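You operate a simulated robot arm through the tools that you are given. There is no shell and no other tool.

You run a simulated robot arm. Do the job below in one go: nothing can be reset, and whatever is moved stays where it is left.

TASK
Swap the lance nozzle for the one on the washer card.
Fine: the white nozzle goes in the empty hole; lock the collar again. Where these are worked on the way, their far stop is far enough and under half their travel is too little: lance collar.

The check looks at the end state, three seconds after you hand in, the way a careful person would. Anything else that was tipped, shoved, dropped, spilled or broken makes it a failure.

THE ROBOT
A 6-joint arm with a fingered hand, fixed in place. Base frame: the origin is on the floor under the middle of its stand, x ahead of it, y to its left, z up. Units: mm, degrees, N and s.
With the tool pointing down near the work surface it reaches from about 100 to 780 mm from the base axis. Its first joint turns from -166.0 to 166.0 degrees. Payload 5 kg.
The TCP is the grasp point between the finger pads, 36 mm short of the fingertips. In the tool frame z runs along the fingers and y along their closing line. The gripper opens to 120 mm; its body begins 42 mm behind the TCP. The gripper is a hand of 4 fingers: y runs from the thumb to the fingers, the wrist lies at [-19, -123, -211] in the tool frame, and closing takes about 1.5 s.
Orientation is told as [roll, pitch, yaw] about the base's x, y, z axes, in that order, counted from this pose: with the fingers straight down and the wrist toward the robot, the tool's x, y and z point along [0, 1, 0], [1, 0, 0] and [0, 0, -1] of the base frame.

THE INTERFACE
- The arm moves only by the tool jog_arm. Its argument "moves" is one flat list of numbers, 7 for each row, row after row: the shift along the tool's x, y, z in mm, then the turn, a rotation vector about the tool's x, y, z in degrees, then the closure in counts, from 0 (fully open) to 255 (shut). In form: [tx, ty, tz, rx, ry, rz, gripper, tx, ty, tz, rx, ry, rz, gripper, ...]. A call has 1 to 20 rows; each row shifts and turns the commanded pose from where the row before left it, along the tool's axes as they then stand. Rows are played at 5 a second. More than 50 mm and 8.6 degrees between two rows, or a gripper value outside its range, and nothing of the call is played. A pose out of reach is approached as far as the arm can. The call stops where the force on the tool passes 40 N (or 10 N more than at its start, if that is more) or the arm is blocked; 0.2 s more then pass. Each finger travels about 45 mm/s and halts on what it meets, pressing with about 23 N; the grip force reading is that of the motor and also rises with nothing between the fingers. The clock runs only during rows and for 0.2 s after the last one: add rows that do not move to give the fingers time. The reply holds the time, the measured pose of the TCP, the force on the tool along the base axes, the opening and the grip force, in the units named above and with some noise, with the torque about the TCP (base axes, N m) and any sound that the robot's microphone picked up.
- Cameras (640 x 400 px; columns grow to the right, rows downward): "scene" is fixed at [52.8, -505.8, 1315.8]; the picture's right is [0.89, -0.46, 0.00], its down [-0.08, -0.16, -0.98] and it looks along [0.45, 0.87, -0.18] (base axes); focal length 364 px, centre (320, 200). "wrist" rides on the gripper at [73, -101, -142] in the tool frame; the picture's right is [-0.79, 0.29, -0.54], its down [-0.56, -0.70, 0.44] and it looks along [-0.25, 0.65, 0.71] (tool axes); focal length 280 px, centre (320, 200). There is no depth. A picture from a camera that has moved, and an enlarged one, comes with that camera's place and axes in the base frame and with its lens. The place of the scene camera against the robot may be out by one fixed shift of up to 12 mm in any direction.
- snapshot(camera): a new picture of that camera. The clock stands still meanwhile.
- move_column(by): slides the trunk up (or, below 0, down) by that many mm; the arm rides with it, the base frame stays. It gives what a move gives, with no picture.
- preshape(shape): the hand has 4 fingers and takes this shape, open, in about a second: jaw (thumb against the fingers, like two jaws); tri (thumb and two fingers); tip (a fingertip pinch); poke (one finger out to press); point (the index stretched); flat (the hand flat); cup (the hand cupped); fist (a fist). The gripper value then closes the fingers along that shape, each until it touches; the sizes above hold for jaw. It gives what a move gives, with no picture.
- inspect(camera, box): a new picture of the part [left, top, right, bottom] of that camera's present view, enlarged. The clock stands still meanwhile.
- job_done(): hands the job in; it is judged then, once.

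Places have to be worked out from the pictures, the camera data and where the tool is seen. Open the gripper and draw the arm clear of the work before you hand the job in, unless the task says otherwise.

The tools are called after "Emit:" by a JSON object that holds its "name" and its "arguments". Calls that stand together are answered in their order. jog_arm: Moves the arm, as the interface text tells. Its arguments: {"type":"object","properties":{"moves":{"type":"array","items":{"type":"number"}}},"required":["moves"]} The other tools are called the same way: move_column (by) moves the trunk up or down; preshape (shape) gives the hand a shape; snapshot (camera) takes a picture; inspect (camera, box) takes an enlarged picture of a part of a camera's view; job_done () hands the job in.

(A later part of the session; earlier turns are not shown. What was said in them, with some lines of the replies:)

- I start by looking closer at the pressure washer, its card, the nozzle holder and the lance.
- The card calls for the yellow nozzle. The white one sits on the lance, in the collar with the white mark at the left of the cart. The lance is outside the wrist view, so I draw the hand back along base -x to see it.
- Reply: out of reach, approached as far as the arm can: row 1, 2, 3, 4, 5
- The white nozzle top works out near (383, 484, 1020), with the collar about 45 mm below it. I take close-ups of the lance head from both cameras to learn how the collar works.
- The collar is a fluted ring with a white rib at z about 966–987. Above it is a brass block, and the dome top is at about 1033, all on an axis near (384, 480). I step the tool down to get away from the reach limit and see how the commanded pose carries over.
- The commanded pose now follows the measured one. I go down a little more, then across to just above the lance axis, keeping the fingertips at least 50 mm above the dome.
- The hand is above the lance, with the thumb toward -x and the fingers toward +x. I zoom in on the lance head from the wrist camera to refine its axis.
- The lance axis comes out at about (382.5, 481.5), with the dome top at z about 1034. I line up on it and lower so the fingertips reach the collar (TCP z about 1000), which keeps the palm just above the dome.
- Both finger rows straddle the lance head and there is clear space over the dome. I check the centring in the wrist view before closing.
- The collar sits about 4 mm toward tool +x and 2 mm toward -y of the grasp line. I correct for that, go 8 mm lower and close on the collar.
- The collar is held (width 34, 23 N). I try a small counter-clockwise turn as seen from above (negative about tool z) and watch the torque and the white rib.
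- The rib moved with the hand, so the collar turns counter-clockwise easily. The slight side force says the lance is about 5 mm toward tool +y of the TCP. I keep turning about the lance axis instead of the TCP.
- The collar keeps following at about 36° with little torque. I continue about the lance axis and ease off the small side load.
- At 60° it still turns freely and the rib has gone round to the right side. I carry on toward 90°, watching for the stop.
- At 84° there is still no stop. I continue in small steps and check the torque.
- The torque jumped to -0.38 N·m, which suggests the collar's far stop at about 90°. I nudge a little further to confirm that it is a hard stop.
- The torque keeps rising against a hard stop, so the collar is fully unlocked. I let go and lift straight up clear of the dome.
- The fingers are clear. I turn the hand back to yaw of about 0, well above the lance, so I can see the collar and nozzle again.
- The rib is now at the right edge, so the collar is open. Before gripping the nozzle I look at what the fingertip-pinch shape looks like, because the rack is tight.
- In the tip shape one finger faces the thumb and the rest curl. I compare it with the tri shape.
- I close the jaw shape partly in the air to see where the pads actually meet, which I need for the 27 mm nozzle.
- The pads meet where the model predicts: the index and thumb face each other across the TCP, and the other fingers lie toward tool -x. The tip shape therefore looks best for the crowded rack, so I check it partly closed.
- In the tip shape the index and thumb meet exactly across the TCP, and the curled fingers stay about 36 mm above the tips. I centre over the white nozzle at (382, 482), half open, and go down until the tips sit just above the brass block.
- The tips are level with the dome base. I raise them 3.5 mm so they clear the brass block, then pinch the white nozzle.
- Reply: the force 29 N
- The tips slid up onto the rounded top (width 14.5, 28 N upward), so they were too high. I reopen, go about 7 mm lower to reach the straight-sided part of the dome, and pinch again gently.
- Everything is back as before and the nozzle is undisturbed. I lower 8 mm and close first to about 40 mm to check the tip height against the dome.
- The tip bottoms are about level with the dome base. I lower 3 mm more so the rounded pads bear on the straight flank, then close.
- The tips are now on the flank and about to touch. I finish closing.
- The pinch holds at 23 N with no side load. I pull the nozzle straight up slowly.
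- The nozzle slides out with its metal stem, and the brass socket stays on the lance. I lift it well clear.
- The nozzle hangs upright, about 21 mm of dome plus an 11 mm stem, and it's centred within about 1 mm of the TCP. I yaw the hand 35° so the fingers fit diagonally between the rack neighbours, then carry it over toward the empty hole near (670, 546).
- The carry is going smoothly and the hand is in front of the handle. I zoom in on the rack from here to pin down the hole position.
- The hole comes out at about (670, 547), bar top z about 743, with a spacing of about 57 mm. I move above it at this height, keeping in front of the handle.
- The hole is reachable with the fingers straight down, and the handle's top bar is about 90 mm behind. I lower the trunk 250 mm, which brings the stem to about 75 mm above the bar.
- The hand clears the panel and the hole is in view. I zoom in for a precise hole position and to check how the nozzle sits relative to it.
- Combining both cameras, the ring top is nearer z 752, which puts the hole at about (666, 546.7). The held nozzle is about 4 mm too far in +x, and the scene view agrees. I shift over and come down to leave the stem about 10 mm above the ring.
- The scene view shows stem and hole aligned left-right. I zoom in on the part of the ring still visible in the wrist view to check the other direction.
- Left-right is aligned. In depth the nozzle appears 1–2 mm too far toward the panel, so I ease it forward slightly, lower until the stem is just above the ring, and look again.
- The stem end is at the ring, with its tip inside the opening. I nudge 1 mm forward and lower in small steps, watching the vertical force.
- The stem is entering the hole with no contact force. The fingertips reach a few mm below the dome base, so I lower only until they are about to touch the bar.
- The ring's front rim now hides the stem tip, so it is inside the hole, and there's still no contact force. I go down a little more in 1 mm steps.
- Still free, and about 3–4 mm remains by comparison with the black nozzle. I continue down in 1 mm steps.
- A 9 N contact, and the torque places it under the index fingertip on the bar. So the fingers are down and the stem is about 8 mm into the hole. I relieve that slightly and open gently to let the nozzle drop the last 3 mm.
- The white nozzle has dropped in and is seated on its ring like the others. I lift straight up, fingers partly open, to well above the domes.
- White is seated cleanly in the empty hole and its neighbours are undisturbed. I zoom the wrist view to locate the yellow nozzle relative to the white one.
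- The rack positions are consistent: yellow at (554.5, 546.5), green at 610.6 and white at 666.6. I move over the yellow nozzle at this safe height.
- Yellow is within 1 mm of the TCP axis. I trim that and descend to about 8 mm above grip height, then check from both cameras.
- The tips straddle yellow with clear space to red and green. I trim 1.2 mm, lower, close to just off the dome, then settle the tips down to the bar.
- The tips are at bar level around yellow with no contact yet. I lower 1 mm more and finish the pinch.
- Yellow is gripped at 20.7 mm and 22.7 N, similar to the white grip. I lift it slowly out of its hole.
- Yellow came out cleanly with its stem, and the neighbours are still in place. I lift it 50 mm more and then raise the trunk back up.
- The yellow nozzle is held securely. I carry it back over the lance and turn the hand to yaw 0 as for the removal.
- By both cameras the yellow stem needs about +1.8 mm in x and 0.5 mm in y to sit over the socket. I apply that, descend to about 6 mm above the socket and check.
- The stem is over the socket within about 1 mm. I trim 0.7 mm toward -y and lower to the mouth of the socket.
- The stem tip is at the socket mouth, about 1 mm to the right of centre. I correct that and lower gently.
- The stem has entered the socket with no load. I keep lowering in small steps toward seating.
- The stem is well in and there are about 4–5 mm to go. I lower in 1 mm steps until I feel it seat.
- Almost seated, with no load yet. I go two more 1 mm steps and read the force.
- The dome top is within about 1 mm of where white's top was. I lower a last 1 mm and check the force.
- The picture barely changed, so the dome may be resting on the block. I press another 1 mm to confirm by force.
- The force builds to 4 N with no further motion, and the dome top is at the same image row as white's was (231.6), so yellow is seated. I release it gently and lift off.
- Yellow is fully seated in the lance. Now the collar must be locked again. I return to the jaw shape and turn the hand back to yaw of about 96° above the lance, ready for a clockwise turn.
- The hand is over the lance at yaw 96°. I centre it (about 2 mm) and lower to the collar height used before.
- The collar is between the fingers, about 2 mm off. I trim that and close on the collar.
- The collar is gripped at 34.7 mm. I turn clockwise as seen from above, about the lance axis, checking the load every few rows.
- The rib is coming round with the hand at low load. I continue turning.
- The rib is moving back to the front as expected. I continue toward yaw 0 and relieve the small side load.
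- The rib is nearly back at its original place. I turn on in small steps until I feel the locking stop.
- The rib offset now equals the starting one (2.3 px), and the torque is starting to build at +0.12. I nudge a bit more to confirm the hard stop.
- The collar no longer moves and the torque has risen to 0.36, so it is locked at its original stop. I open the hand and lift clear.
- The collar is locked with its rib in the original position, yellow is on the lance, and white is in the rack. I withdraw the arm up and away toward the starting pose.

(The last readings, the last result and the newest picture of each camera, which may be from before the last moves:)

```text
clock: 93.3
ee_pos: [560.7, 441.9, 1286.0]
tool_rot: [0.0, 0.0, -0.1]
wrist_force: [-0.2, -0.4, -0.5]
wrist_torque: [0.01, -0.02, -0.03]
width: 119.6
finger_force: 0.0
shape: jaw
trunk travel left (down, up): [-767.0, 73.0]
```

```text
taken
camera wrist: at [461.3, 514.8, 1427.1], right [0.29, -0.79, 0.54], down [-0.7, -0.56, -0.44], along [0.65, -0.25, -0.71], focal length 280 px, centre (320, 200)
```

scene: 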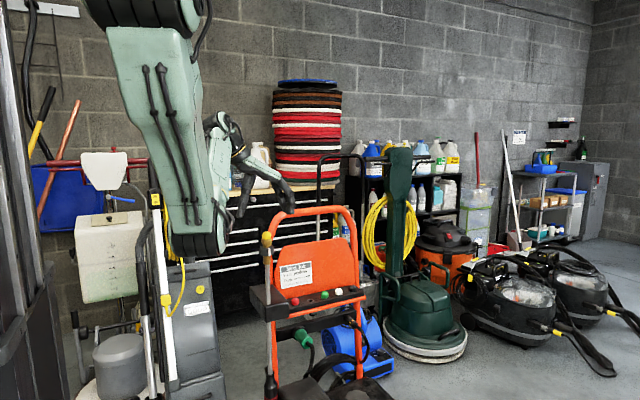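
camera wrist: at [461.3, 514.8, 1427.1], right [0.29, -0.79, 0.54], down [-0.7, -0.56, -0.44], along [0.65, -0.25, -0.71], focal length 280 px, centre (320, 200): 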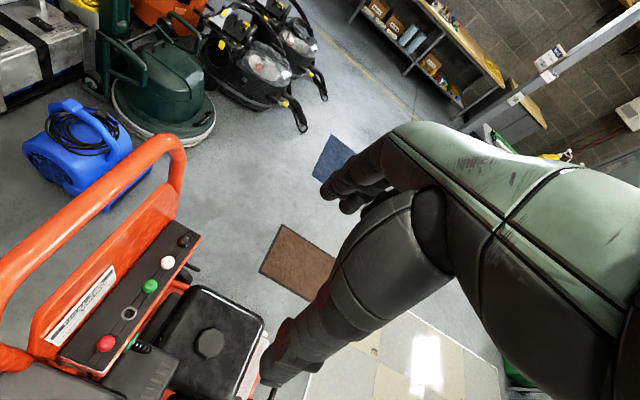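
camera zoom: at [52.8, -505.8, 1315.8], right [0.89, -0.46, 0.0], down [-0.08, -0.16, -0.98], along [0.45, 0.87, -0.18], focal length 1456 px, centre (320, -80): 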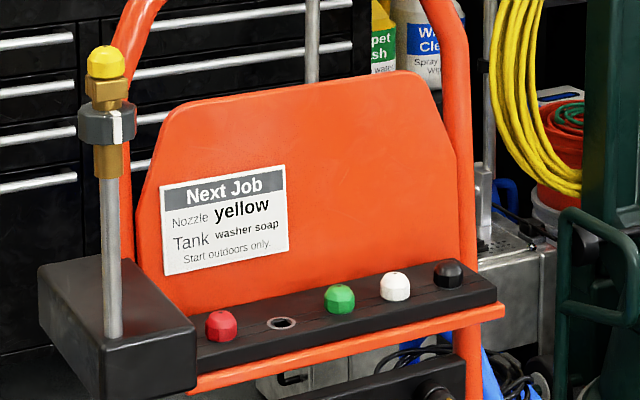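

The pictures show yellow seated on the lance with the collar locked, and white in the formerly empty hole. The other nozzles are undisturbed and the open hand is clear, so I hand the job in.

Emit:
{"name": "job_done", "arguments": {}}

```text
The job is handed in.
```

I swapped the lance nozzle as the card asked: the yellow nozzle is on the lance and the white one is in the hole that was empty. I've handed the job in but haven't seen the check's verdict.

- **Yellow nozzle:** it sits at the same height on the lance as the white one did before. I did not tug it to test the hold.
- **Collar:** I unlocked it to its far stop, about 90°. I then turned it back until it hit the original stop, and its white mark is where it started.
- **White nozzle:** it dropped fully into the hole between green and black.
- **Everything else:** the red, green and black nozzles and the cart looked undisturbed in the last pictures. The hand is open and clear of the work.

On my first try at gripping the white nozzle, the fingertips slid up its rounded top and pressed on it with about 28 N. It stayed in place and I regripped lower.
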